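You operate a simulated robot arm through the tools that you are given. There is no shell and no other tool.

Carry out the task below with a simulated two-armed robot. There is one attempt and no reset: what you move stays moved.

TASK
Save the long candles: fit the stub in the candlestick instead.
Fine: yellow candle in the ringed hole of the block, green in the plain hole, and raise the stub, slider right up.

It is judged by the outcome, as a careful person would: the job done as asked, and still so three seconds after it is handed in. It fails if anything else is knocked over, pushed out of place, dropped, spilled or broken.

THE ROBOT
Two 7-joint arms with fingered hands on one trunk that stands fixed in place. Base frame: the origin is at the foot of the trunk, x ahead of it, y to its left, z up; the work surface is at about z = 0.7. Units: m, rad, N and s.
The left shoulder is at [0.119, 0.173, 1.05], the right one opposite. With the tool pointing down near the work surface each hand reaches from about 0.1 to 0.84 m from the base axis, measured 20 degrees to its own side. Payload 3.5 kg a hand.
Tool frame (each hand has its own): the origin (TCP) lies between the finger pads and is the grasp point; the fingertips stand 0.03 m ahead of it; z points along the fingers, y is the line along which they close. Largest opening 0.104 m; the body of the gripper starts 0.035 m behind the TCP. The gripper is a hand of 3 fingers: y runs from the thumb to the fingers, the wrist lies at [-0.015, -0.104, -0.178] in the tool frame.
Orientation is that of the tool frame in the base frame, as a unit quaternion [x, y, z, w]. With the fingers straight down and the wrist toward the robot, the tool's x, y and z point along [0, 1, 0], [1, 0, 0] and [0, 0, -1] of the base frame.

THE INTERFACE
- The arms move only by the tool drive_tool. It takes "left_plan", "right_plan" or both (then of equal length, played together; a hand with none holds still); each is a list of rows, each an object (a shift or turn left out is 0) with "xyz": the shift along the tool's x, y, z in cm, a list of three; "turn": the turn, a rotation vector about the tool's x, y, z in rad, a list of three. In form: [{"xyz": [x, y, z], "turn": [wx, wy, wz]}, ...]. A call has 1 to 20 rows; each row shifts and turns the commanded pose from where the row before left it, along the tool's axes as they then stand. Each row takes 0.2 s and may step no farther than 0.05 m and 0.15 rad from the row before; otherwise, the whole call is refused. Where a pose cannot be reached the arm comes as near as it can. A force on the tool above 90 N (or 10 N above the force at the start of the call, whichever is more), or a blocked arm, ends the call early, and 0.2 s more pass. In this call time passes only in rows, and 0.2 s behind the last. The reply holds the time, the measured pose of the TCP, the force on the tool along the base axes, the opening and the grip force, in the units named above and with some noise, with the torque about the TCP (base axes, N m) and any sound that the robot's microphone picked up.
- Cameras (640 x 400 px; columns grow to the right, rows downward): "scene" is now at [0.2179, 0.0339, 1.2187]; the picture's right is [0.39, -0.92, 0.00], its down [-0.57, -0.24, -0.79] and it looks along [0.73, 0.30, -0.61] (base axes); focal length 260 px, centre (320, 200). "left" rides on the left gripper at [-0.064, -0.094, -0.117] in its tool frame; the picture's right is [-0.72, -0.33, 0.61], its down [0.64, -0.65, 0.40] and it looks along [0.27, 0.68, 0.68] (tool axes); focal length 238 px, centre (320, 200). "right" rides on the right gripper at [0.064, -0.094, -0.117] in its tool frame; the picture's right is [-0.72, 0.33, -0.61], its down [-0.64, -0.65, 0.40] and it looks along [-0.27, 0.68, 0.68] (tool axes); focal length 238 px, centre (320, 200). There is no depth. A picture from a camera that has moved, and an enlarged one, comes with that camera's place and axes in the base frame and with its lens.
- snapshot(camera): a new picture of that camera. The clock stands still meanwhile.
- raise_lower(by): slides the trunk up (or, below 0, down) by that many m; the arms and the scene camera ride with it, the base frame stays. It gives what a move gives, with no picture.
- curl_fingers(index, middle, thumb_bend, thumb_turn, hand): sets how far each is bent, from 0 (flat) to 1 (curled in); at 0.3 the hand is open as for a grip, at 0.7 the pads meet at the TCP. One left out holds its place. A second passes; each finger stops where it meets its share of the squeeze, and holds until it gets a number again. It is the only way to open and close the hand. It gives what a move gives, with no picture; readings hold the bend of each and the force on the fingers (four entries, about 0 where the hand has none), thumb and palm. thumb_turn goes from beside the hand (0) to across from the fingers (1), as for a grip.
- turn_head(pan, tilt): turns the head with the scene camera to pan (to the left, within 1.501 rad either way) and tilt (down, from -0.506 to 1.204), counted from straight ahead of the robot. It gives what a move gives.
- inspect(camera, box): a new picture of the part [left, top, right, bottom] of that camera's present view, enlarged. The clock stands still meanwhile.
- hand_in(): hands the job in; it is judged then, once.

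Nothing tells you positions but the pictures and the camera data. Unless the task says otherwise, let go and move clear before handing in.

The tools are called after "Call:" as name(argument=value, ...) on one line, values as JSON. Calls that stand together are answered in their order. drive_tool: Moves the arms, as the interface text tells. Its arguments: {"type":"object","properties":{"left_plan":{"type":"array","items":{"type":"object","properties":{"xyz":{"type":"array","items":{"type":"number"}},"turn":{"type":"array","items":{"type":"number"}}}}},"right_plan":{"type":"array","items":{"type":"object","properties":{"xyz":{"type":"array","items":{"type":"number"}},"turn":{"type":"array","items":{"type":"number"}}}}}},"required":[]} The other tools are called the same way: raise_lower (by) slides the trunk up or down; curl_fingers (index, middle, thumb_bend, thumb_turn, hand) moves the fingers one by one; turn_head (pan, tilt) turns the head that bears the scene camera; snapshot (camera) takes a picture; inspect (camera, box) takes an enlarged picture of a part of a camera's view; hand_in () hands the job in.

At the start:

```text
clock: 0.0
left_eef_pos: [0.4471, 0.3061, 1.0576]
left_tool_rot: [0.707, 0.707, 0.0, 0.001]
left_contact_force: [-0.4, -0.6, -0.6]
left_torque: [-0.02, 0.01, 0.02]
left_opening: 0.1036
left_grasp_force: 0.0
left_shape: jaw
left_bend: [0.3, 0.3, 0.3, 0.98]
left_finger forces: [0.0, 0.1, 0.0, 0.0, 0.1, 0.0]
right_eef_pos: [0.5593, -0.0946, 1.0556]
right_tool_rot: [0.707, 0.707, 0.0, -0.001]
right_contact_force: [-0.2, -0.9, -0.5]
right_torque: [0.01, 0.01, -0.02]
right_opening: 0.1038
right_grasp_force: 0.0
right_shape: jaw
right_bend: [0.3, 0.3, 0.3, 0.98]
right_finger forces: [0.1, 0.0, 0.0, 0.0, 0.1, 0.0]
trunk travel left (down, up): [-0.15, 0.604]
head pan, tilt: [0.396, 0.661]
```

scene: 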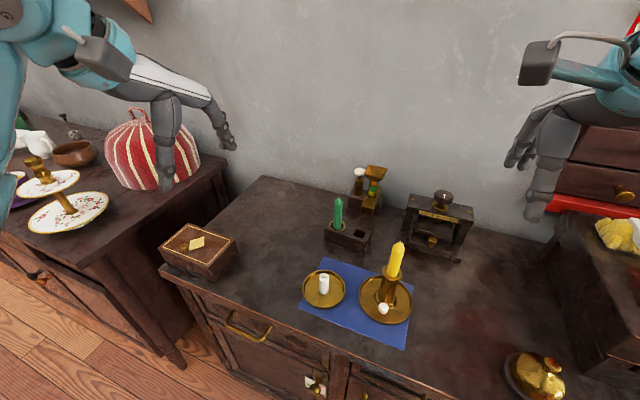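
right: 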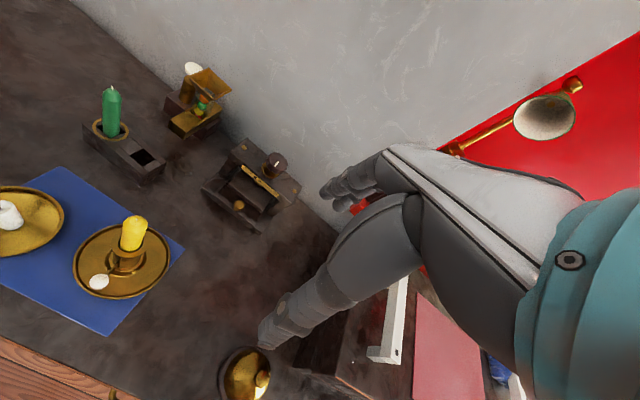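
left: 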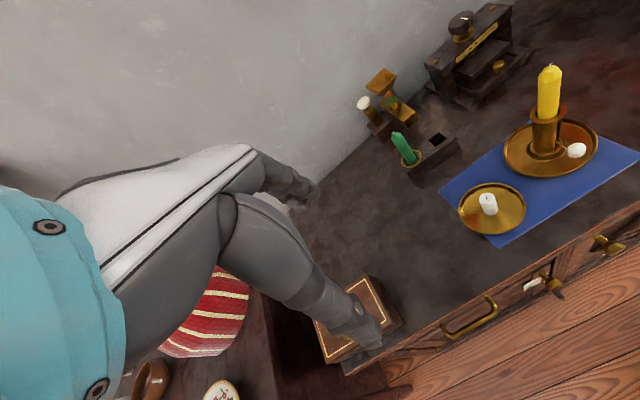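

I see a green candle standing in one hole of a small block, a yellow candle in a brass candlestick, and a white stub on a brass dish, the last two on a blue mat. I'll look closer before I move anything.

Call:
inspect(camera="scene", box=[290, 220, 430, 350])

Call:
inspect(camera="right", box=[0, 50, 240, 330])

Call:
inspect(camera="left", box=[340, 40, 640, 260])

Call:
inspect(camera="scene", box=[310, 150, 490, 270])

```text
3.08 times, centred on (360, 285) of scene
camera zoom: at [0.2179, 0.0339, 1.2187], right [0.39, -0.92, 0.0], down [-0.57, -0.24, -0.79], along [0.73, 0.3, -0.61], focal length 801 px, centre (197, -62)
```

zoom: 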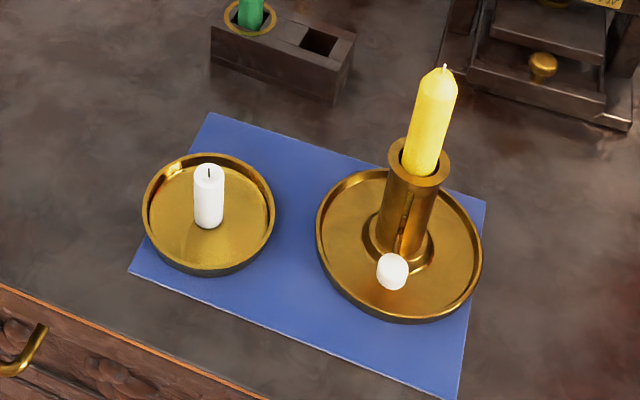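

```text
1.43 times, centred on (120, 190) of right
camera zoom: at [0.4648, -0.0318, 1.1717], right [0.33, -0.72, 0.61], down [-0.65, -0.64, -0.4], along [0.68, -0.27, -0.68], focal length 340 px, centre (606, 214)
```

zoom: 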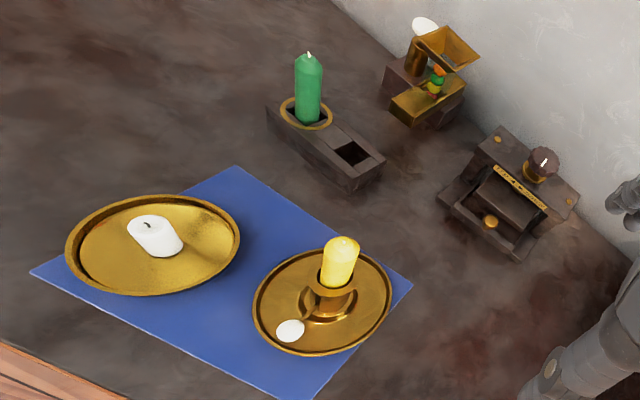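

```text
1.82 times, centred on (490, 150) of left
camera zoom: at [0.3522, 0.2435, 1.1752], right [-0.33, -0.72, -0.61], down [-0.65, 0.64, -0.4], along [0.68, 0.27, -0.68], focal length 433 px, centre (11, 291)
```

zoom: 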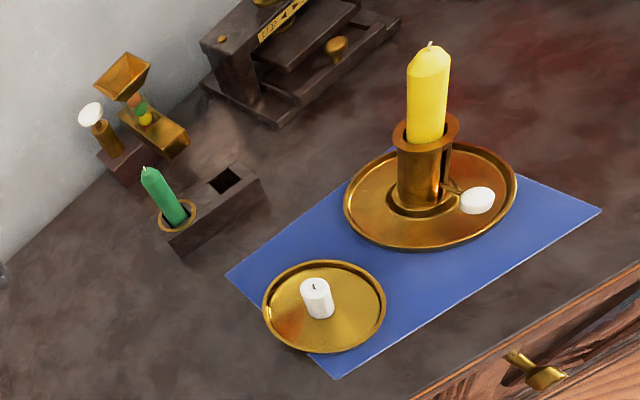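

```text
3.33 times, centred on (400, 210) of scene
camera zoom: at [0.2179, 0.0339, 1.2187], right [0.39, -0.92, 0.0], down [-0.57, -0.24, -0.79], along [0.73, 0.3, -0.61], focal length 868 px, centre (53, 167)
```

zoom: 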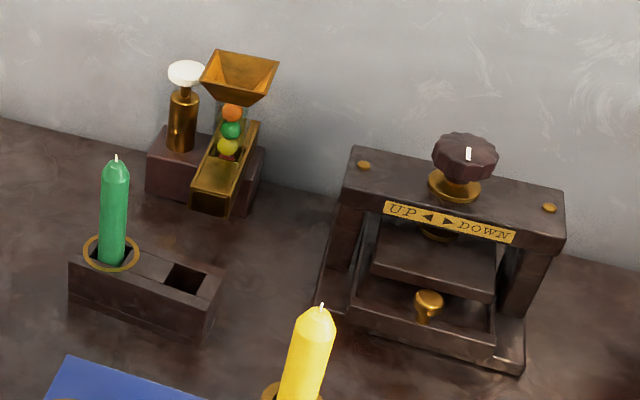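

The candlestick looks like a push-up one: a slot in the tube with a white-knobbed slider at the bottom. I'll zoom in on the slot, knob, block holes and stub.

Call:
inspect(camera="scene", box=[355, 235, 419, 325])

Call:
inspect(camera="left", box=[490, 60, 610, 190])

Call:
inspect(camera="right", box=[70, 200, 190, 310])

Call:
inspect(camera="scene", box=[315, 190, 385, 260])

Call:
inspect(camera="right", box=[70, 75, 180, 195])

Call:
inspect(camera="left", box=[450, 170, 540, 250])

Call:
inspect(camera="left", box=[370, 110, 470, 200])

Call:
inspect(camera="scene", box=[290, 260, 360, 320])

```text
4.44 times, centred on (387, 280) of scene
camera zoom: at [0.2179, 0.0339, 1.2187], right [0.39, -0.92, 0.0], down [-0.57, -0.24, -0.79], along [0.73, 0.3, -0.61], focal length 1157 px, centre (22, -156)
```

zoom: 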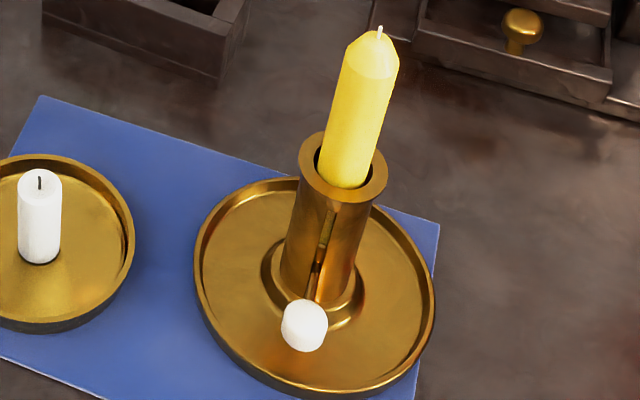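

```text
3.08 times, centred on (550, 125) of left
camera zoom: at [0.3522, 0.2435, 1.1752], right [-0.33, -0.72, -0.61], down [-0.65, 0.64, -0.4], along [0.68, 0.27, -0.68], focal length 733 px, centre (-388, 431)
```

zoom: 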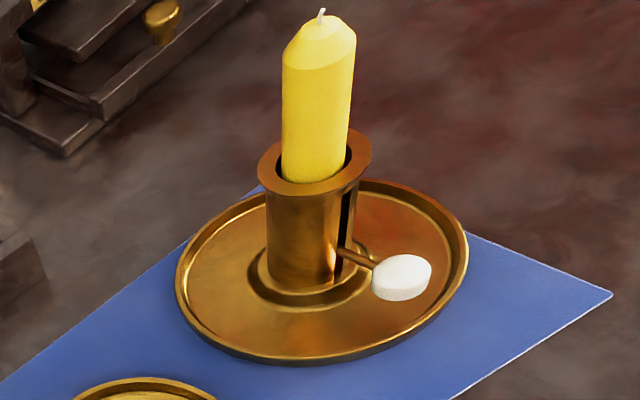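

```text
3.64 times, centred on (130, 255) of right
camera zoom: at [0.4648, -0.0318, 1.1717], right [0.33, -0.72, 0.61], down [-0.65, -0.64, -0.4], along [0.68, -0.27, -0.68], focal length 867 px, centre (1011, 0)
```

zoom: 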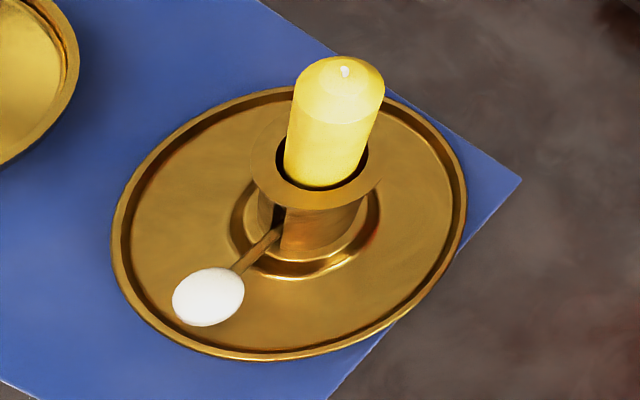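

```text
5.71 times, centred on (350, 225) of scene
camera zoom: at [0.2179, 0.0339, 1.2187], right [0.39, -0.92, 0.0], down [-0.57, -0.24, -0.79], along [0.73, 0.3, -0.61], focal length 1488 px, centre (149, 57)
```

zoom: 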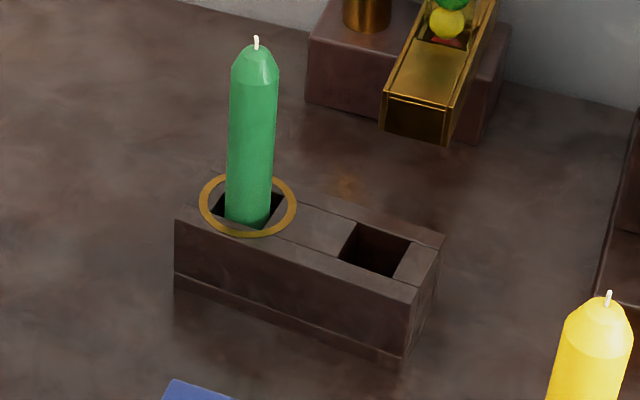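

```text
3.33 times, centred on (125, 135) of right
camera zoom: at [0.4648, -0.0318, 1.1717], right [0.33, -0.72, 0.61], down [-0.65, -0.64, -0.4], along [0.68, -0.27, -0.68], focal length 794 px, centre (970, 417)
```

zoom: 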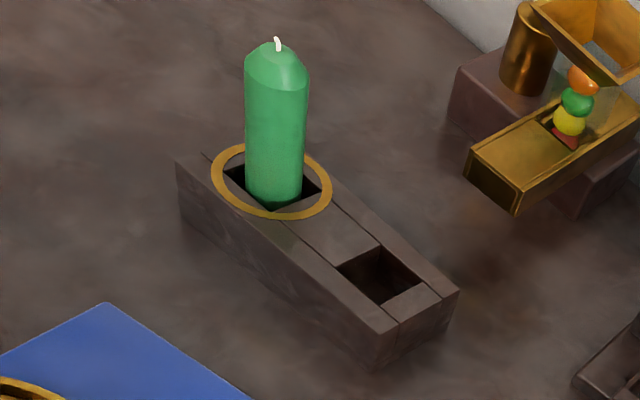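

```text
5.00 times, centred on (495, 210) of left
camera zoom: at [0.3522, 0.2435, 1.1752], right [-0.33, -0.72, -0.61], down [-0.65, 0.64, -0.4], along [0.68, 0.27, -0.68], focal length 1192 px, centre (-555, 150)
```

zoom: 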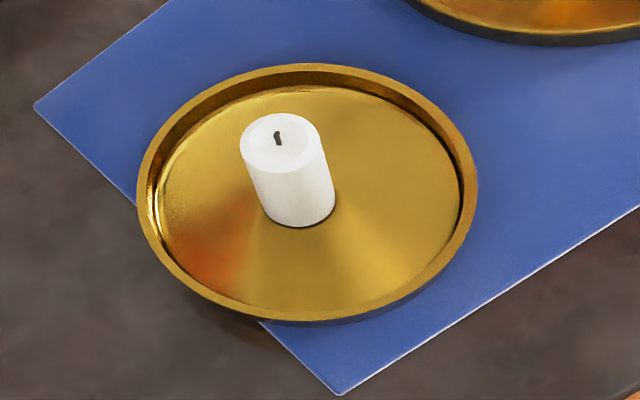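

```text
4.44 times, centred on (420, 155) of left
camera zoom: at [0.3522, 0.2435, 1.1752], right [-0.33, -0.72, -0.61], down [-0.65, 0.64, -0.4], along [0.68, 0.27, -0.68], focal length 1059 px, centre (-124, 400)
```

zoom: 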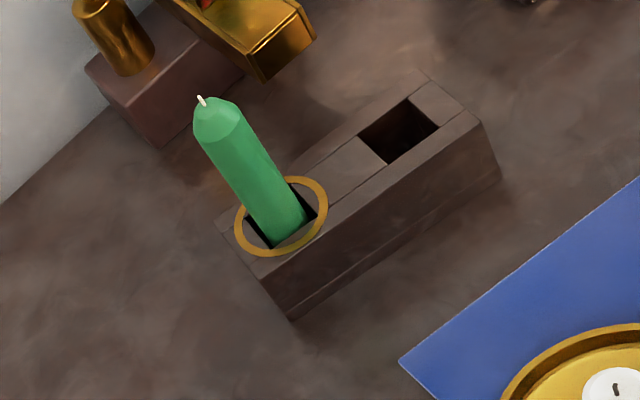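

```text
6.67 times, centred on (325, 290) of scene
camera zoom: at [0.2179, 0.0339, 1.2187], right [0.39, -0.92, 0.0], down [-0.57, -0.24, -0.79], along [0.73, 0.3, -0.61], focal length 1736 px, centre (287, -400)
```

zoom: 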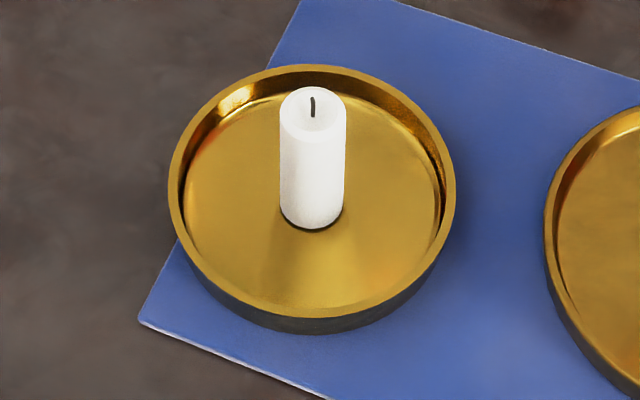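

Triangulating across the three cameras puts things here:
- Green candle: top about (0.694, 0.184, 0.835), standing in the ringed hole.
- Plain hole: about (0.689, 0.122), with the block top near z 0.743.
- Yellow candle: top about (0.554, 0.025, 0.886), with the tube rim near 0.80.
- Knob: about (0.510, 0.024, 0.747).
- Stub: about (0.525, 0.154), roughly 5.5 cm tall.

First I'll bring the left hand over the green candle, staying well above it.

Call:
drive_tool(left_plan=[{"xyz": [-1.5, 3.1, 1.0]}, {"xyz": [-1.5, 3.1, 1.0]}, {"xyz": [-1.5, 3.1, 1.0]}, {"xyz": [-1.5, 3.1, 1.0]}, {"xyz": [-1.5, 3.1, 1.0]}, {"xyz": [-1.5, 3.1, 1.0]}, {"xyz": [-1.5, 3.1, 1.0]}, {"xyz": [-1.7, 3.0, 1.0]}])

```text
clock: 1.8
left_eef_pos: [0.6935, 0.1838, 0.9784]
left_tool_rot: [0.708, 0.707, 0.0, -0.001]
left_contact_force: [-0.3, 0.5, 0.7]
left_torque: [0.02, -0.02, -0.02]
left_opening: 0.1037
left_grasp_force: 0.0
left_shape: jaw
left_bend: [0.3, 0.3, 0.3, 0.98]
left_finger forces: [0.1, 0.1, 0.0, 0.1, 0.0, 0.0]
right_eef_pos: [0.559, -0.0952, 1.0547]
right_tool_rot: [0.707, 0.707, 0.0, 0.001]
right_contact_force: [-0.5, -0.7, -0.6]
right_torque: [0.01, 0.03, 0.0]
right_opening: 0.1036
right_grasp_force: 0.1
right_shape: jaw
right_bend: [0.3, 0.3, 0.3, 0.98]
right_finger forces: [0.0, 0.0, 0.0, 0.1, 0.1, 0.0]
trunk travel left (down, up): [-0.15, 0.604]
head pan, tilt: [0.396, 0.661]
```

The left hand should now be above the green candle. I'll check from each camera.

Call:
snapshot(camera="left")

Call:
snapshot(camera="scene")

Call:
snapshot(camera="right")

```text
taken
camera left: at [0.5983, 0.1206, 1.0957], right [-0.33, -0.72, -0.61], down [-0.65, 0.64, -0.4], along [0.68, 0.27, -0.68], focal length 238 px, centre (320, 200)
```

left: 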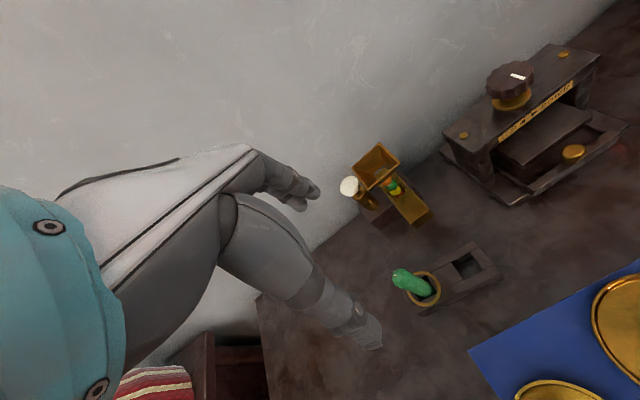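

```text
taken
camera scene: at [0.2181, 0.0338, 1.2186], right [0.39, -0.92, 0.0], down [-0.57, -0.24, -0.79], along [0.73, 0.3, -0.61], focal length 260 px, centre (320, 200)
```

scene: 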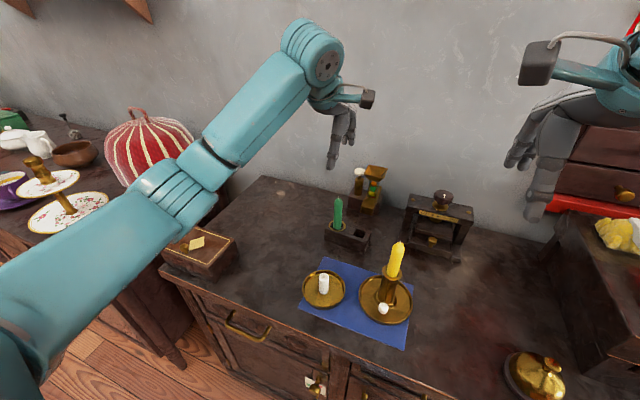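

```text
taken
camera right: at [0.465, -0.032, 1.1715], right [0.33, -0.72, 0.61], down [-0.65, -0.64, -0.4], along [0.68, -0.27, -0.68], focal length 238 px, centre (320, 200)
```

right: 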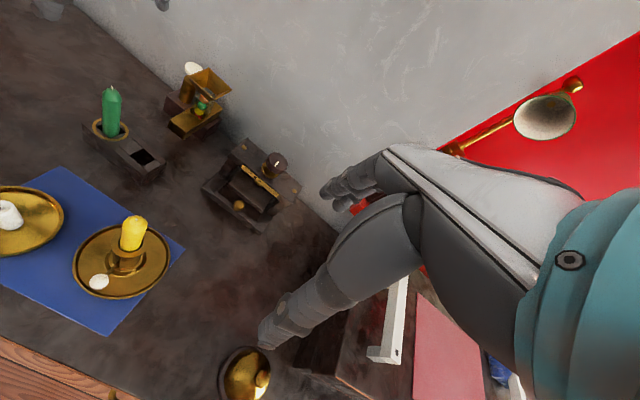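

Call:
inspect(camera="left", box=[370, 220, 510, 320])

Call:
inspect(camera="scene", box=[300, 100, 400, 260])

```text
4.00 times, centred on (440, 270) of left
camera zoom: at [0.5983, 0.1206, 1.0957], right [-0.33, -0.72, -0.61], down [-0.65, 0.64, -0.4], along [0.68, 0.27, -0.68], focal length 953 px, centre (-160, -80)
```

zoom: 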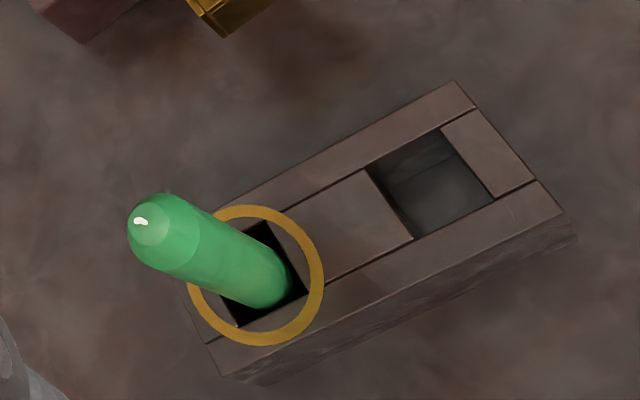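

```text
2.50 times, centred on (350, 180) of scene
camera zoom: at [0.2181, 0.0338, 1.2186], right [0.39, -0.92, 0.0], down [-0.57, -0.24, -0.79], along [0.73, 0.3, -0.61], focal length 651 px, centre (245, 250)
```

zoom: 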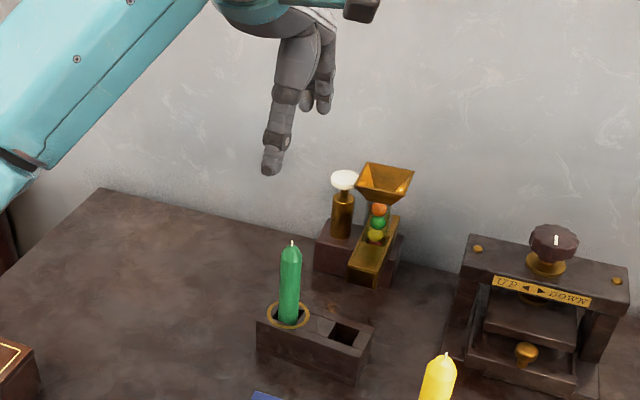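

The candle sits almost exactly under the TCP, and the hole positions agree with my earlier estimates. I'll descend so the pads straddle the upper part of the green candle.

Call:
drive_tool(left_plan=[{"xyz": [-0.08, -0.15, 3.4]}, {"xyz": [0, 0, 3.4]}, {"xyz": [0, 0, 3.4]}, {"xyz": [0, 0, 3.4]}, {"xyz": [0, 0, 3.2]}])

```text
clock: 3.0
left_eef_pos: [0.6918, 0.1852, 0.8102]
left_tool_rot: [0.707, 0.708, 0.001, 0.0]
left_contact_force: [-0.5, -0.2, -0.4]
left_torque: [-0.01, -0.04, 0.0]
left_opening: 0.1039
left_grasp_force: 0.1
left_shape: jaw
left_bend: [0.3, 0.3, 0.3, 0.98]
left_finger forces: [0.0, 0.0, 0.1, 0.0, 0.0, 0.0]
right_eef_pos: [0.5593, -0.0953, 1.0559]
right_tool_rot: [0.707, 0.707, 0.0, -0.001]
right_contact_force: [0.4, -0.4, -0.3]
right_torque: [-0.01, 0.04, 0.0]
right_opening: 0.1039
right_grasp_force: 0.0
right_shape: jaw
right_bend: [0.3, 0.3, 0.3, 0.98]
right_finger forces: [0.2, 0.0, 0.0, 0.0, 0.1, 0.0]
trunk travel left (down, up): [-0.15, 0.604]
head pan, tilt: [0.396, 0.661]
```

Call:
snapshot(camera="left")

Call:
inspect(camera="scene", box=[290, 140, 420, 260])

Call:
inspect(camera="right", box=[50, 40, 250, 200])

```text
taken
camera left: at [0.5982, 0.1218, 0.9274], right [-0.33, -0.72, -0.61], down [-0.65, 0.64, -0.4], along [0.68, 0.27, -0.68], focal length 238 px, centre (320, 200)
```

left: 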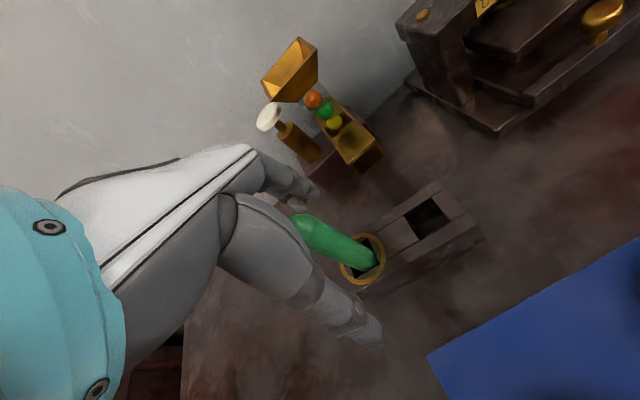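

```text
3.33 times, centred on (355, 200) of scene
camera zoom: at [0.2181, 0.034, 1.2186], right [0.39, -0.92, 0.0], down [-0.57, -0.24, -0.79], along [0.73, 0.3, -0.61], focal length 868 px, centre (203, 200)
```

zoom: 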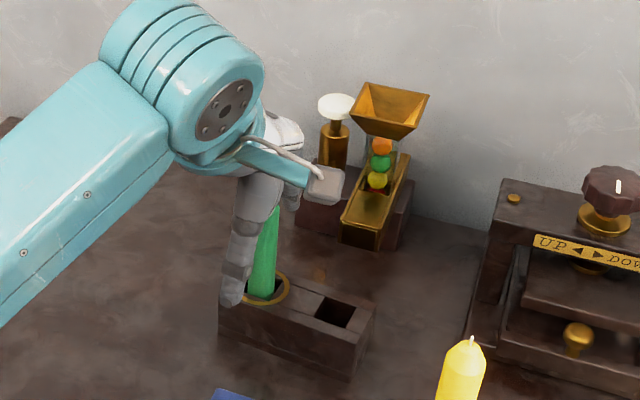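

```text
2.50 times, centred on (150, 120) of right
camera zoom: at [0.4649, -0.0318, 1.1715], right [0.33, -0.72, 0.61], down [-0.65, -0.64, -0.4], along [0.68, -0.27, -0.68], focal length 596 px, centre (745, 400)
```

zoom: 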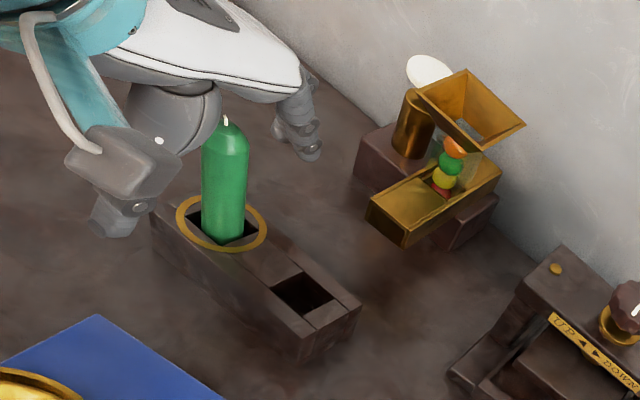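

The candle stands between the thumb and fingers. I'll close on it.

Call:
curl_fingers(hand="left", index=0.7, middle=0.7, thumb_bend=0.7)

```text
clock: 4.0
left_eef_pos: [0.6928, 0.1854, 0.8108]
left_tool_rot: [0.707, 0.707, 0.0, 0.0]
left_contact_force: [0.7, 0.0, 0.5]
left_torque: [-0.01, 0.0, 0.02]
left_opening: 0.0155
left_grasp_force: 5.1
left_shape: fingers
left_bend: [0.65, 0.69, 0.65, 0.97]
left_finger forces: [3.9, 1.2, 0.0, 0.0, 5.2, 0.0]
right_eef_pos: [0.5588, -0.0945, 1.055]
right_tool_rot: [0.707, 0.707, 0.0, 0.0]
right_contact_force: [-0.5, 0.2, 0.2]
right_torque: [0.0, 0.01, 0.01]
right_opening: 0.1037
right_grasp_force: 0.0
right_shape: jaw
right_bend: [0.3, 0.3, 0.3, 0.98]
right_finger forces: [0.0, 0.0, 0.0, 0.0, 0.0, 0.1]
trunk travel left (down, up): [-0.15, 0.604]
head pan, tilt: [0.396, 0.661]
```

Call:
inspect(camera="left", box=[220, 140, 420, 300])

Call:
inspect(camera="right", box=[60, 60, 180, 160])

Call:
inspect(camera="scene", box=[310, 170, 390, 260])

```text
2.50 times, centred on (320, 220) of left
camera zoom: at [0.5982, 0.1216, 0.9277], right [-0.33, -0.72, -0.61], down [-0.65, 0.64, -0.4], along [0.68, 0.27, -0.68], focal length 596 px, centre (320, 150)
```

zoom: 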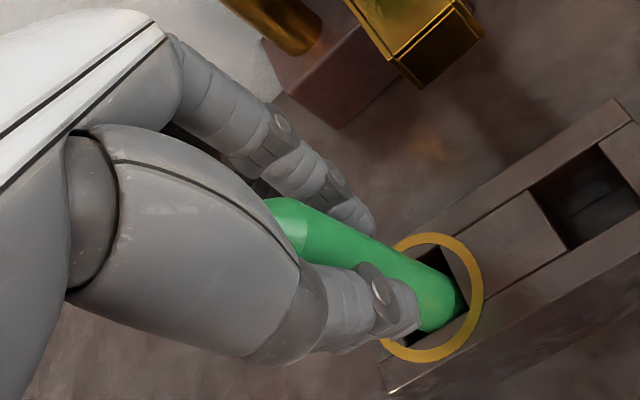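

```text
4.00 times, centred on (120, 110) of right
camera zoom: at [0.4648, -0.0318, 1.1716], right [0.33, -0.72, 0.61], down [-0.65, -0.64, -0.4], along [0.68, -0.27, -0.68], focal length 953 px, centre (1120, 560)
```

zoom: 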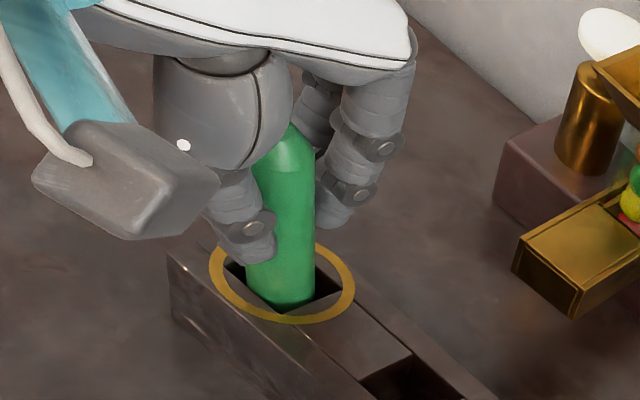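

```text
4.44 times, centred on (350, 215) of scene
camera zoom: at [0.218, 0.0339, 1.2186], right [0.39, -0.92, 0.0], down [-0.57, -0.24, -0.79], along [0.73, 0.3, -0.61], focal length 1157 px, centre (187, 133)
```

zoom: 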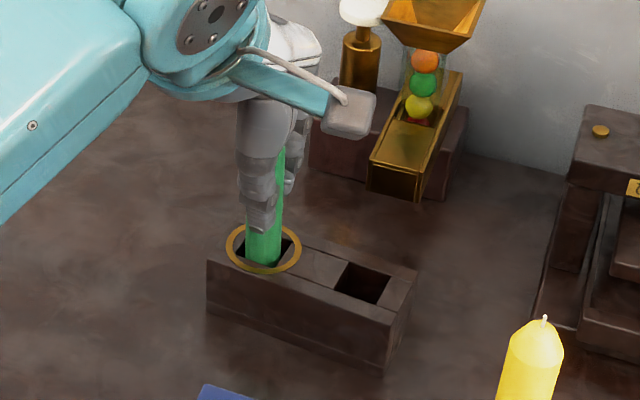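

The grip is a few millimetres off-centre: the candle sits toward the −y side of the pads. I'll open a bit, shift and regrip.

Call:
curl_fingers(hand="left", index=0.55, middle=0.55, thumb_bend=0.55)

Call:
drive_tool(left_plan=[{"xyz": [-0.4, 0, 0]}, {"xyz": [0, 0, 0]}])

Call:
curl_fingers(hand="left", index=0.72, middle=0.72, thumb_bend=0.72)

```text
clock: 5.0
left_eef_pos: [0.6917, 0.1842, 0.8106]
left_tool_rot: [0.708, 0.706, 0.0, 0.0]
left_contact_force: [-0.4, -0.6, 0.1]
left_torque: [0.02, -0.01, 0.0]
left_opening: 0.0384
left_grasp_force: 0.1
left_shape: fingers
left_bend: [0.55, 0.55, 0.55, 0.97]
left_finger forces: [0.0, 0.0, 0.0, 0.0, 0.1, 0.1]
right_eef_pos: [0.5601, -0.0955, 1.0547]
right_tool_rot: [0.707, 0.707, 0.0, 0.0]
right_contact_force: [0.0, 0.2, -0.2]
right_torque: [0.02, 0.01, 0.03]
right_opening: 0.1038
right_grasp_force: 0.0
right_shape: jaw
right_bend: [0.3, 0.3, 0.3, 0.98]
right_finger forces: [0.0, 0.0, 0.1, 0.0, 0.0, 0.0]
trunk travel left (down, up): [-0.15, 0.604]
head pan, tilt: [0.396, 0.661]
```

```text
clock: 5.6
left_eef_pos: [0.6935, 0.1812, 0.8101]
left_tool_rot: [0.706, 0.708, 0.001, -0.001]
left_contact_force: [-0.1, -0.3, -0.6]
left_torque: [-0.02, 0.02, 0.01]
left_opening: 0.0386
left_grasp_force: 0.0
left_shape: fingers
left_bend: [0.55, 0.55, 0.55, 0.97]
left_finger forces: [0.0, 0.1, 0.1, 0.0, 0.0, 0.1]
right_eef_pos: [0.5592, -0.0949, 1.0548]
right_tool_rot: [0.708, 0.707, 0.0, 0.0]
right_contact_force: [-0.1, 0.1, 0.5]
right_torque: [0.05, -0.02, 0.0]
right_opening: 0.1035
right_grasp_force: 0.0
right_shape: jaw
right_bend: [0.3, 0.3, 0.3, 0.98]
right_finger forces: [0.0, 0.0, 0.0, 0.0, 0.0, 0.1]
trunk travel left (down, up): [-0.15, 0.604]
head pan, tilt: [0.396, 0.661]
```

```text
clock: 6.6
left_eef_pos: [0.6926, 0.1814, 0.811]
left_tool_rot: [0.707, 0.707, 0.0, 0.0]
left_contact_force: [0.4, -0.1, 1.1]
left_torque: [-0.01, 0.03, 0.0]
left_opening: 0.0101
left_grasp_force: 8.0
left_shape: fingers
left_bend: [0.71, 0.67, 0.66, 0.96]
left_finger forces: [4.5, 4.9, 0.0, 0.1, 7.6, 0.1]
right_eef_pos: [0.5594, -0.0952, 1.056]
right_tool_rot: [0.707, 0.707, 0.0, 0.0]
right_contact_force: [0.1, -0.4, -0.2]
right_torque: [-0.01, -0.02, -0.02]
right_opening: 0.1038
right_grasp_force: 0.0
right_shape: jaw
right_bend: [0.3, 0.3, 0.3, 0.98]
right_finger forces: [0.0, 0.0, 0.0, 0.0, 0.0, 0.0]
trunk travel left (down, up): [-0.15, 0.604]
head pan, tilt: [0.396, 0.661]
```

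Call:
inspect(camera="scene", box=[310, 170, 390, 260])

Call:
inspect(camera="right", box=[60, 60, 180, 160])

Call:
inspect(camera="left", box=[220, 140, 420, 300])

```text
4.44 times, centred on (350, 215) of scene
camera zoom: at [0.218, 0.0339, 1.2186], right [0.39, -0.92, 0.0], down [-0.57, -0.24, -0.79], along [0.73, 0.3, -0.61], focal length 1157 px, centre (187, 133)
```

zoom: 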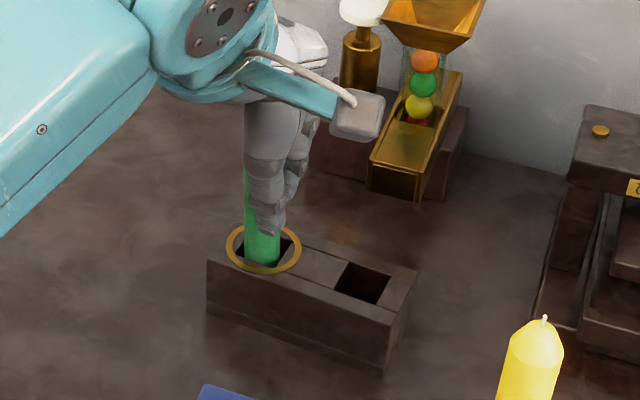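

```text
4.00 times, centred on (120, 110) of right
camera zoom: at [0.4648, -0.0318, 1.1716], right [0.33, -0.72, 0.61], down [-0.65, -0.64, -0.4], along [0.68, -0.27, -0.68], focal length 953 px, centre (1120, 560)
```

zoom: 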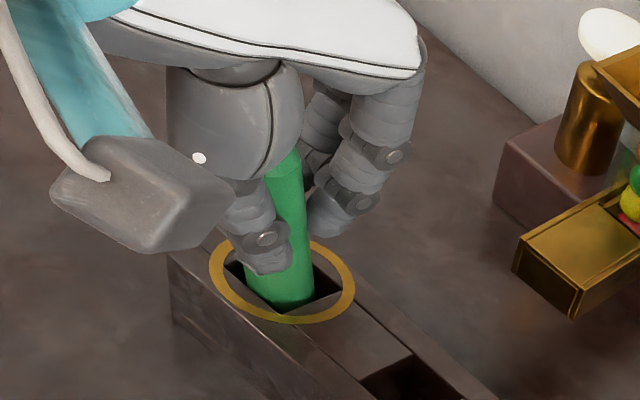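

```text
2.50 times, centred on (320, 220) of left
camera zoom: at [0.5979, 0.1178, 0.9277], right [-0.33, -0.72, -0.61], down [-0.65, 0.64, -0.4], along [0.68, 0.27, -0.68], focal length 596 px, centre (320, 150)
```

zoom: 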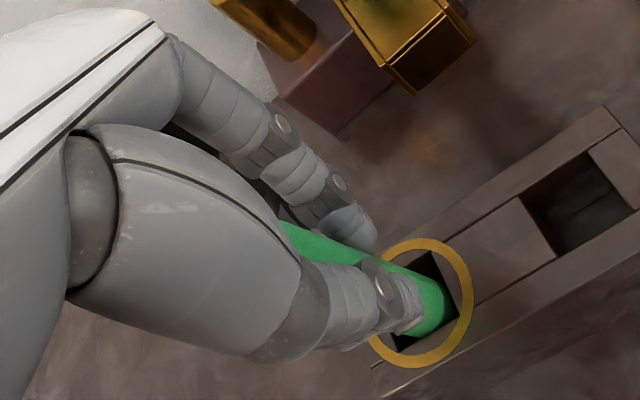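

Now it's slightly off the other way, so the middle position is right. I'll regrip 2 mm back.

Call:
curl_fingers(hand="left", index=0.57, middle=0.57, thumb_bend=0.57)

Call:
drive_tool(left_plan=[{"xyz": [0.2, 0, 0]}, {"xyz": [0, 0, 0]}])

Call:
curl_fingers(hand="left", index=0.75, middle=0.75, thumb_bend=0.75)

Call:
inspect(camera="scene", box=[310, 170, 390, 260])

Call:
inspect(camera="right", box=[60, 60, 180, 160])

```text
clock: 7.6
left_eef_pos: [0.6925, 0.18, 0.8105]
left_tool_rot: [0.707, 0.707, 0.0, 0.0]
left_contact_force: [-0.1, -0.6, -0.4]
left_torque: [0.0, 0.03, 0.03]
left_opening: 0.0359
left_grasp_force: 0.0
left_shape: fingers
left_bend: [0.56, 0.56, 0.56, 0.97]
left_finger forces: [0.0, 0.0, 0.0, 0.0, 0.1, 0.1]
right_eef_pos: [0.5587, -0.0965, 1.0546]
right_tool_rot: [0.707, 0.707, 0.0, 0.0]
right_contact_force: [-0.2, -0.4, -0.1]
right_torque: [0.0, -0.02, -0.01]
right_opening: 0.1037
right_grasp_force: 0.1
right_shape: jaw
right_bend: [0.3, 0.3, 0.3, 0.98]
right_finger forces: [0.0, 0.0, 0.0, 0.0, 0.1, 0.0]
trunk travel left (down, up): [-0.15, 0.604]
head pan, tilt: [0.396, 0.661]
```

```text
clock: 8.2
left_eef_pos: [0.6926, 0.1831, 0.8096]
left_tool_rot: [0.707, 0.707, 0.0, 0.0]
left_contact_force: [-0.4, 1.3, 0.4]
left_torque: [-0.02, -0.02, 0.01]
left_opening: 0.0358
left_grasp_force: 0.1
left_shape: fingers
left_bend: [0.56, 0.56, 0.56, 0.97]
left_finger forces: [0.1, 0.0, 0.0, 0.1, 0.0, 0.1]
right_eef_pos: [0.5589, -0.0961, 1.0554]
right_tool_rot: [0.707, 0.708, 0.0, 0.0]
right_contact_force: [0.1, -0.6, 0.1]
right_torque: [0.02, -0.01, 0.02]
right_opening: 0.1037
right_grasp_force: 0.1
right_shape: jaw
right_bend: [0.3, 0.3, 0.3, 0.98]
right_finger forces: [0.1, 0.0, 0.1, 0.1, 0.0, 0.0]
trunk travel left (down, up): [-0.15, 0.604]
head pan, tilt: [0.396, 0.661]
```

```text
clock: 9.2
left_eef_pos: [0.6932, 0.1833, 0.8109]
left_tool_rot: [0.707, 0.707, -0.001, 0.0]
left_contact_force: [-1.3, 0.0, 0.9]
left_torque: [0.02, 0.02, -0.01]
left_opening: 0.0109
left_grasp_force: 15.9
left_shape: fingers
left_bend: [0.73, 0.73, 0.66, 0.94]
left_finger forces: [9.3, 7.5, 0.1, 0.0, 14.6, 0.0]
right_eef_pos: [0.5599, -0.0954, 1.0549]
right_tool_rot: [0.707, 0.707, 0.001, 0.0]
right_contact_force: [0.1, -0.6, 0.9]
right_torque: [0.01, 0.01, -0.01]
right_opening: 0.1038
right_grasp_force: 0.1
right_shape: jaw
right_bend: [0.3, 0.3, 0.3, 0.98]
right_finger forces: [0.0, 0.0, 0.0, 0.1, 0.1, 0.0]
trunk travel left (down, up): [-0.15, 0.604]
head pan, tilt: [0.396, 0.661]
```

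```text
4.44 times, centred on (350, 215) of scene
camera zoom: at [0.2179, 0.0339, 1.2186], right [0.39, -0.92, 0.0], down [-0.57, -0.24, -0.79], along [0.73, 0.3, -0.61], focal length 1157 px, centre (187, 133)
```

zoom: 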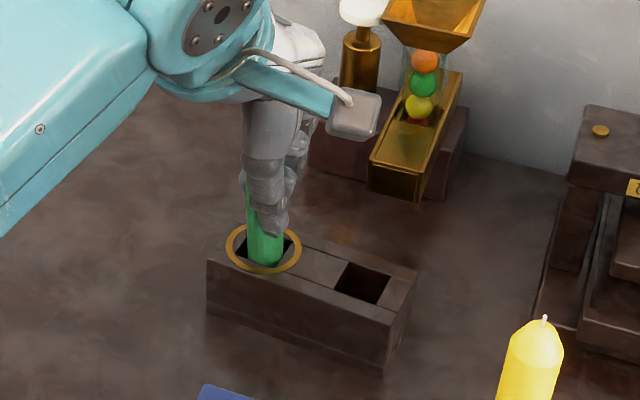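

```text
4.00 times, centred on (120, 110) of right
camera zoom: at [0.4648, -0.0318, 1.1717], right [0.33, -0.72, 0.61], down [-0.65, -0.64, -0.4], along [0.68, -0.27, -0.68], focal length 953 px, centre (1120, 560)
```

zoom: 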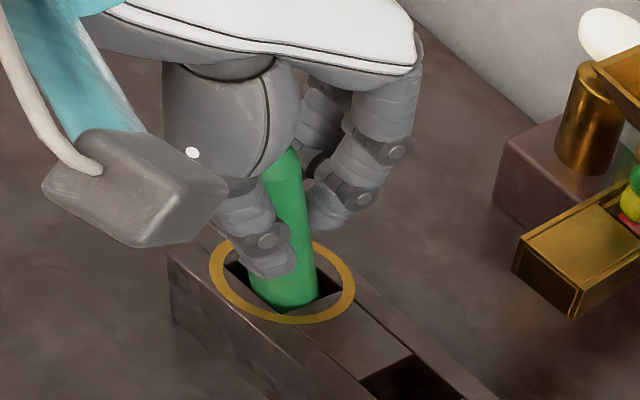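

The grip is firm and balanced between index and middle. I'll lift a little and check that the candle comes with it.

Call:
drive_tool(left_plan=[{"xyz": [0, 0, -1]}, {"xyz": [0, 0, -1]}, {"xyz": [0, 0, -1]}, {"xyz": [0, 0, 0]}])

Call:
inspect(camera="scene", box=[310, 150, 400, 260])

Call:
inspect(camera="right", box=[60, 50, 190, 170])

Call:
inspect(camera="left", box=[220, 140, 460, 300])

```text
clock: 10.2
left_eef_pos: [0.692, 0.1825, 0.8416]
left_tool_rot: [0.707, 0.707, -0.001, 0.0]
left_contact_force: [-0.2, -0.4, 0.1]
left_torque: [-0.02, 0.0, 0.02]
left_opening: 0.0107
left_grasp_force: 15.7
left_shape: fingers
left_bend: [0.73, 0.73, 0.66, 0.94]
left_finger forces: [9.4, 7.5, 0.1, 0.0, 14.4, 0.0]
right_eef_pos: [0.559, -0.0939, 1.0545]
right_tool_rot: [0.707, 0.708, 0.0, 0.0]
right_contact_force: [-0.5, -0.2, 0.6]
right_torque: [0.02, 0.01, 0.0]
right_opening: 0.1038
right_grasp_force: 0.2
right_shape: jaw
right_bend: [0.3, 0.3, 0.3, 0.98]
right_finger forces: [0.0, 0.0, 0.0, 0.0, 0.0, 0.0]
trunk travel left (down, up): [-0.15, 0.604]
head pan, tilt: [0.396, 0.661]
```

```text
3.64 times, centred on (355, 205) of scene
camera zoom: at [0.218, 0.0339, 1.2186], right [0.39, -0.92, 0.0], down [-0.57, -0.24, -0.79], along [0.73, 0.3, -0.61], focal length 947 px, centre (193, 182)
```

zoom: 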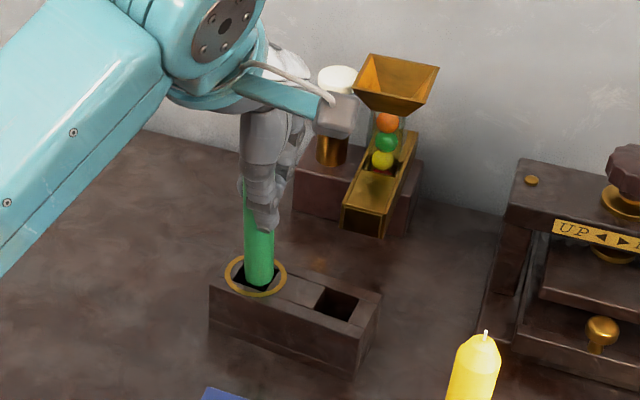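

```text
3.33 times, centred on (125, 110) of right
camera zoom: at [0.4648, -0.0318, 1.1716], right [0.33, -0.72, 0.61], down [-0.65, -0.64, -0.4], along [0.68, -0.27, -0.68], focal length 794 px, centre (970, 500)
```

zoom: 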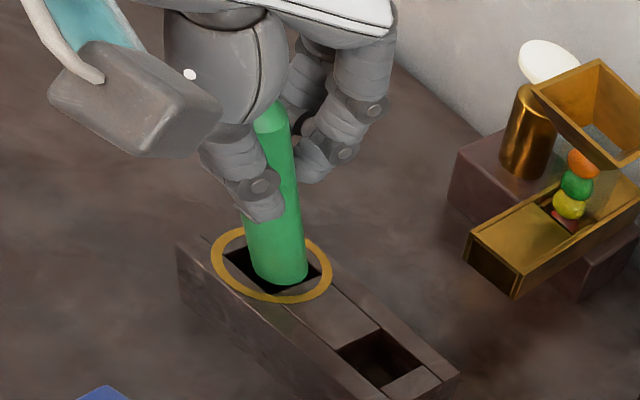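

```text
2.50 times, centred on (340, 220) of left
camera zoom: at [0.5971, 0.1188, 0.9588], right [-0.33, -0.72, -0.61], down [-0.65, 0.64, -0.4], along [0.68, 0.27, -0.68], focal length 596 px, centre (270, 150)
```

zoom: 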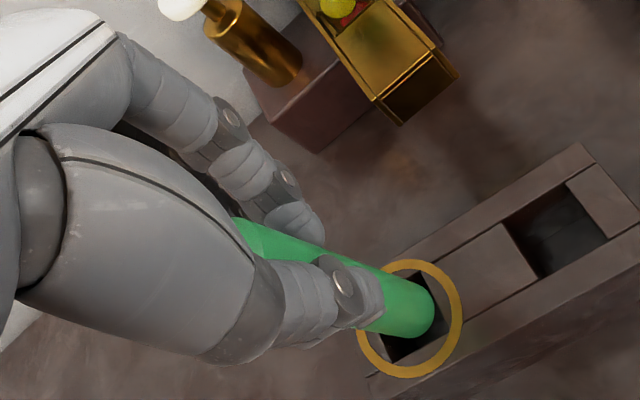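

The candle is coming out cleanly. I'll lift it clear and measure its lean and its bottom end.

Call:
drive_tool(left_plan=[{"xyz": [0, 0, -1.5]}, {"xyz": [0, 0, -1.5]}, {"xyz": [0, 0, -1.0]}, {"xyz": [0, 0, 0]}])

Call:
inspect(camera="scene", box=[310, 140, 400, 260])

Call:
inspect(camera="right", box=[60, 40, 190, 170])

Call:
inspect(camera="left", box=[280, 160, 480, 300])

```text
clock: 11.2
left_eef_pos: [0.6925, 0.1831, 0.88]
left_tool_rot: [0.708, 0.706, 0.001, 0.0]
left_contact_force: [0.5, -0.4, -0.5]
left_torque: [0.04, -0.05, -0.06]
left_opening: 0.0105
left_grasp_force: 15.6
left_shape: fingers
left_bend: [0.73, 0.73, 0.66, 0.94]
left_finger forces: [9.6, 7.7, 0.0, 0.0, 14.5, 0.1]
right_eef_pos: [0.56, -0.0944, 1.0558]
right_tool_rot: [0.707, 0.708, 0.0, 0.0]
right_contact_force: [0.3, 0.7, -0.2]
right_torque: [-0.02, 0.0, -0.02]
right_opening: 0.1037
right_grasp_force: 0.1
right_shape: jaw
right_bend: [0.3, 0.3, 0.3, 0.98]
right_finger forces: [0.0, 0.0, 0.1, 0.1, 0.0, 0.0]
trunk travel left (down, up): [-0.15, 0.604]
head pan, tilt: [0.396, 0.661]
```

```text
3.33 times, centred on (355, 200) of scene
camera zoom: at [0.218, 0.0339, 1.2186], right [0.39, -0.92, 0.0], down [-0.57, -0.24, -0.79], along [0.73, 0.3, -0.61], focal length 868 px, centre (203, 200)
```

zoom: 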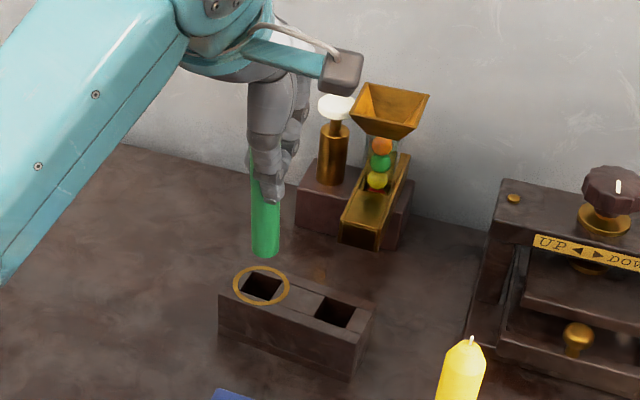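

```text
3.08 times, centred on (125, 105) of right
camera zoom: at [0.4648, -0.0319, 1.1716], right [0.33, -0.72, 0.61], down [-0.65, -0.64, -0.4], along [0.68, -0.27, -0.68], focal length 733 px, centre (920, 492)
```

zoom: 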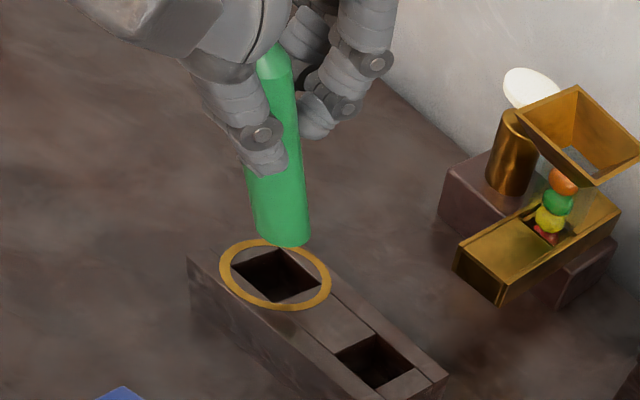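

```text
2.86 times, centred on (380, 230) of left
camera zoom: at [0.5966, 0.1193, 0.9977], right [-0.33, -0.72, -0.61], down [-0.65, 0.64, -0.4], along [0.68, 0.27, -0.68], focal length 681 px, centre (149, 114)
```

zoom: 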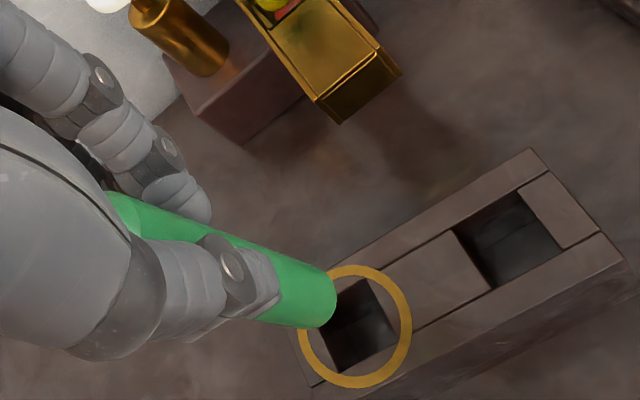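

The candle's bottom end is near (0.692, 0.180, 0.782), with only about 2° of lean. I'll carry it over the plain hole at (0.688, 0.121).

Call:
drive_tool(left_plan=[{"xyz": [-1.5, -0.1, 0]}, {"xyz": [-1.5, -0.1, 0]}, {"xyz": [-1.5, -0.1, 0]}, {"xyz": [-1.4, -0.1, 0]}, {"xyz": [0, 0, 0]}])

Call:
inspect(camera="scene", box=[310, 140, 400, 260])

Call:
inspect(camera="right", box=[70, 50, 200, 180])

Call:
inspect(camera="left", box=[280, 180, 480, 320])

```text
clock: 12.4
left_eef_pos: [0.688, 0.1234, 0.8815]
left_tool_rot: [0.707, 0.707, 0.0, 0.0]
left_contact_force: [0.6, -0.1, -0.7]
left_torque: [-0.06, -0.01, 0.0]
left_opening: 0.0107
left_grasp_force: 15.7
left_shape: fingers
left_bend: [0.73, 0.74, 0.66, 0.94]
left_finger forces: [9.5, 7.8, 0.0, 0.0, 14.6, 0.1]
right_eef_pos: [0.5591, -0.0943, 1.0553]
right_tool_rot: [0.707, 0.707, 0.0, 0.0]
right_contact_force: [0.4, 0.2, 0.6]
right_torque: [-0.02, 0.01, -0.02]
right_opening: 0.1035
right_grasp_force: 0.2
right_shape: jaw
right_bend: [0.3, 0.3, 0.3, 0.98]
right_finger forces: [0.0, 0.0, 0.1, 0.0, 0.0, 0.0]
trunk travel left (down, up): [-0.15, 0.604]
head pan, tilt: [0.396, 0.661]
```

```text
3.33 times, centred on (355, 200) of scene
camera zoom: at [0.218, 0.0339, 1.2186], right [0.39, -0.92, 0.0], down [-0.57, -0.24, -0.79], along [0.73, 0.3, -0.61], focal length 868 px, centre (203, 200)
```

zoom: 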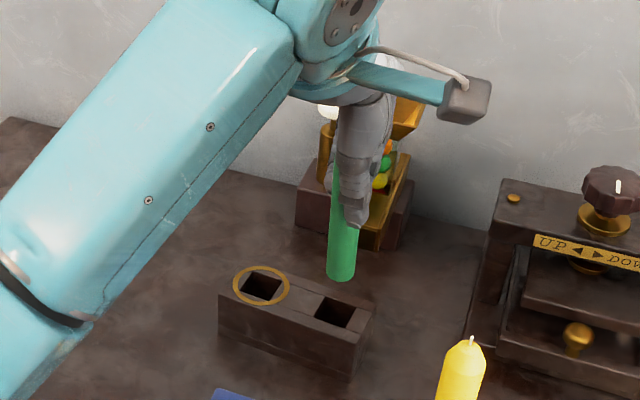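

```text
3.08 times, centred on (135, 115) of right
camera zoom: at [0.4648, -0.0319, 1.1716], right [0.33, -0.72, 0.61], down [-0.65, -0.64, -0.4], along [0.68, -0.27, -0.68], focal length 733 px, centre (889, 462)
```

zoom: 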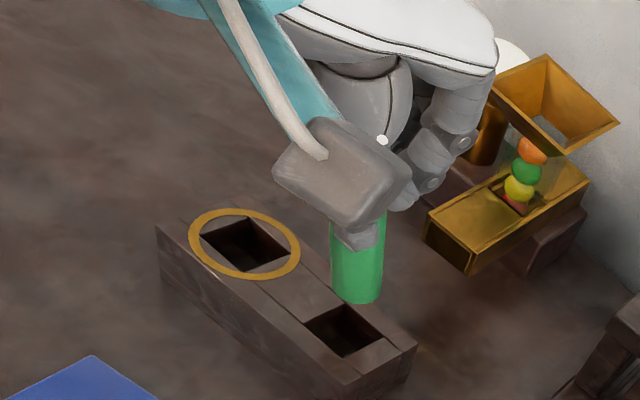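

```text
2.86 times, centred on (380, 250) of left
camera zoom: at [0.593, 0.0597, 0.9981], right [-0.33, -0.72, -0.61], down [-0.65, 0.64, -0.4], along [0.68, 0.27, -0.68], focal length 681 px, centre (149, 57)
```

zoom: 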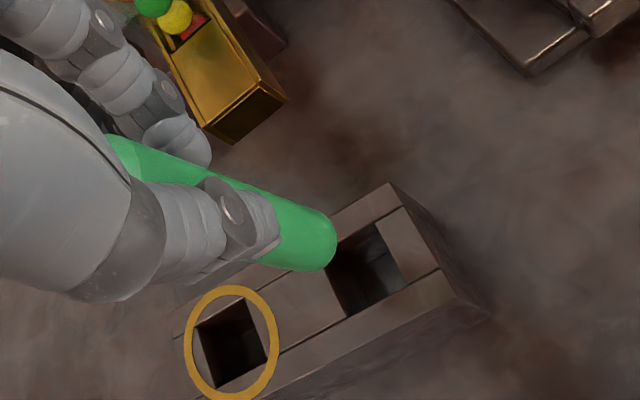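

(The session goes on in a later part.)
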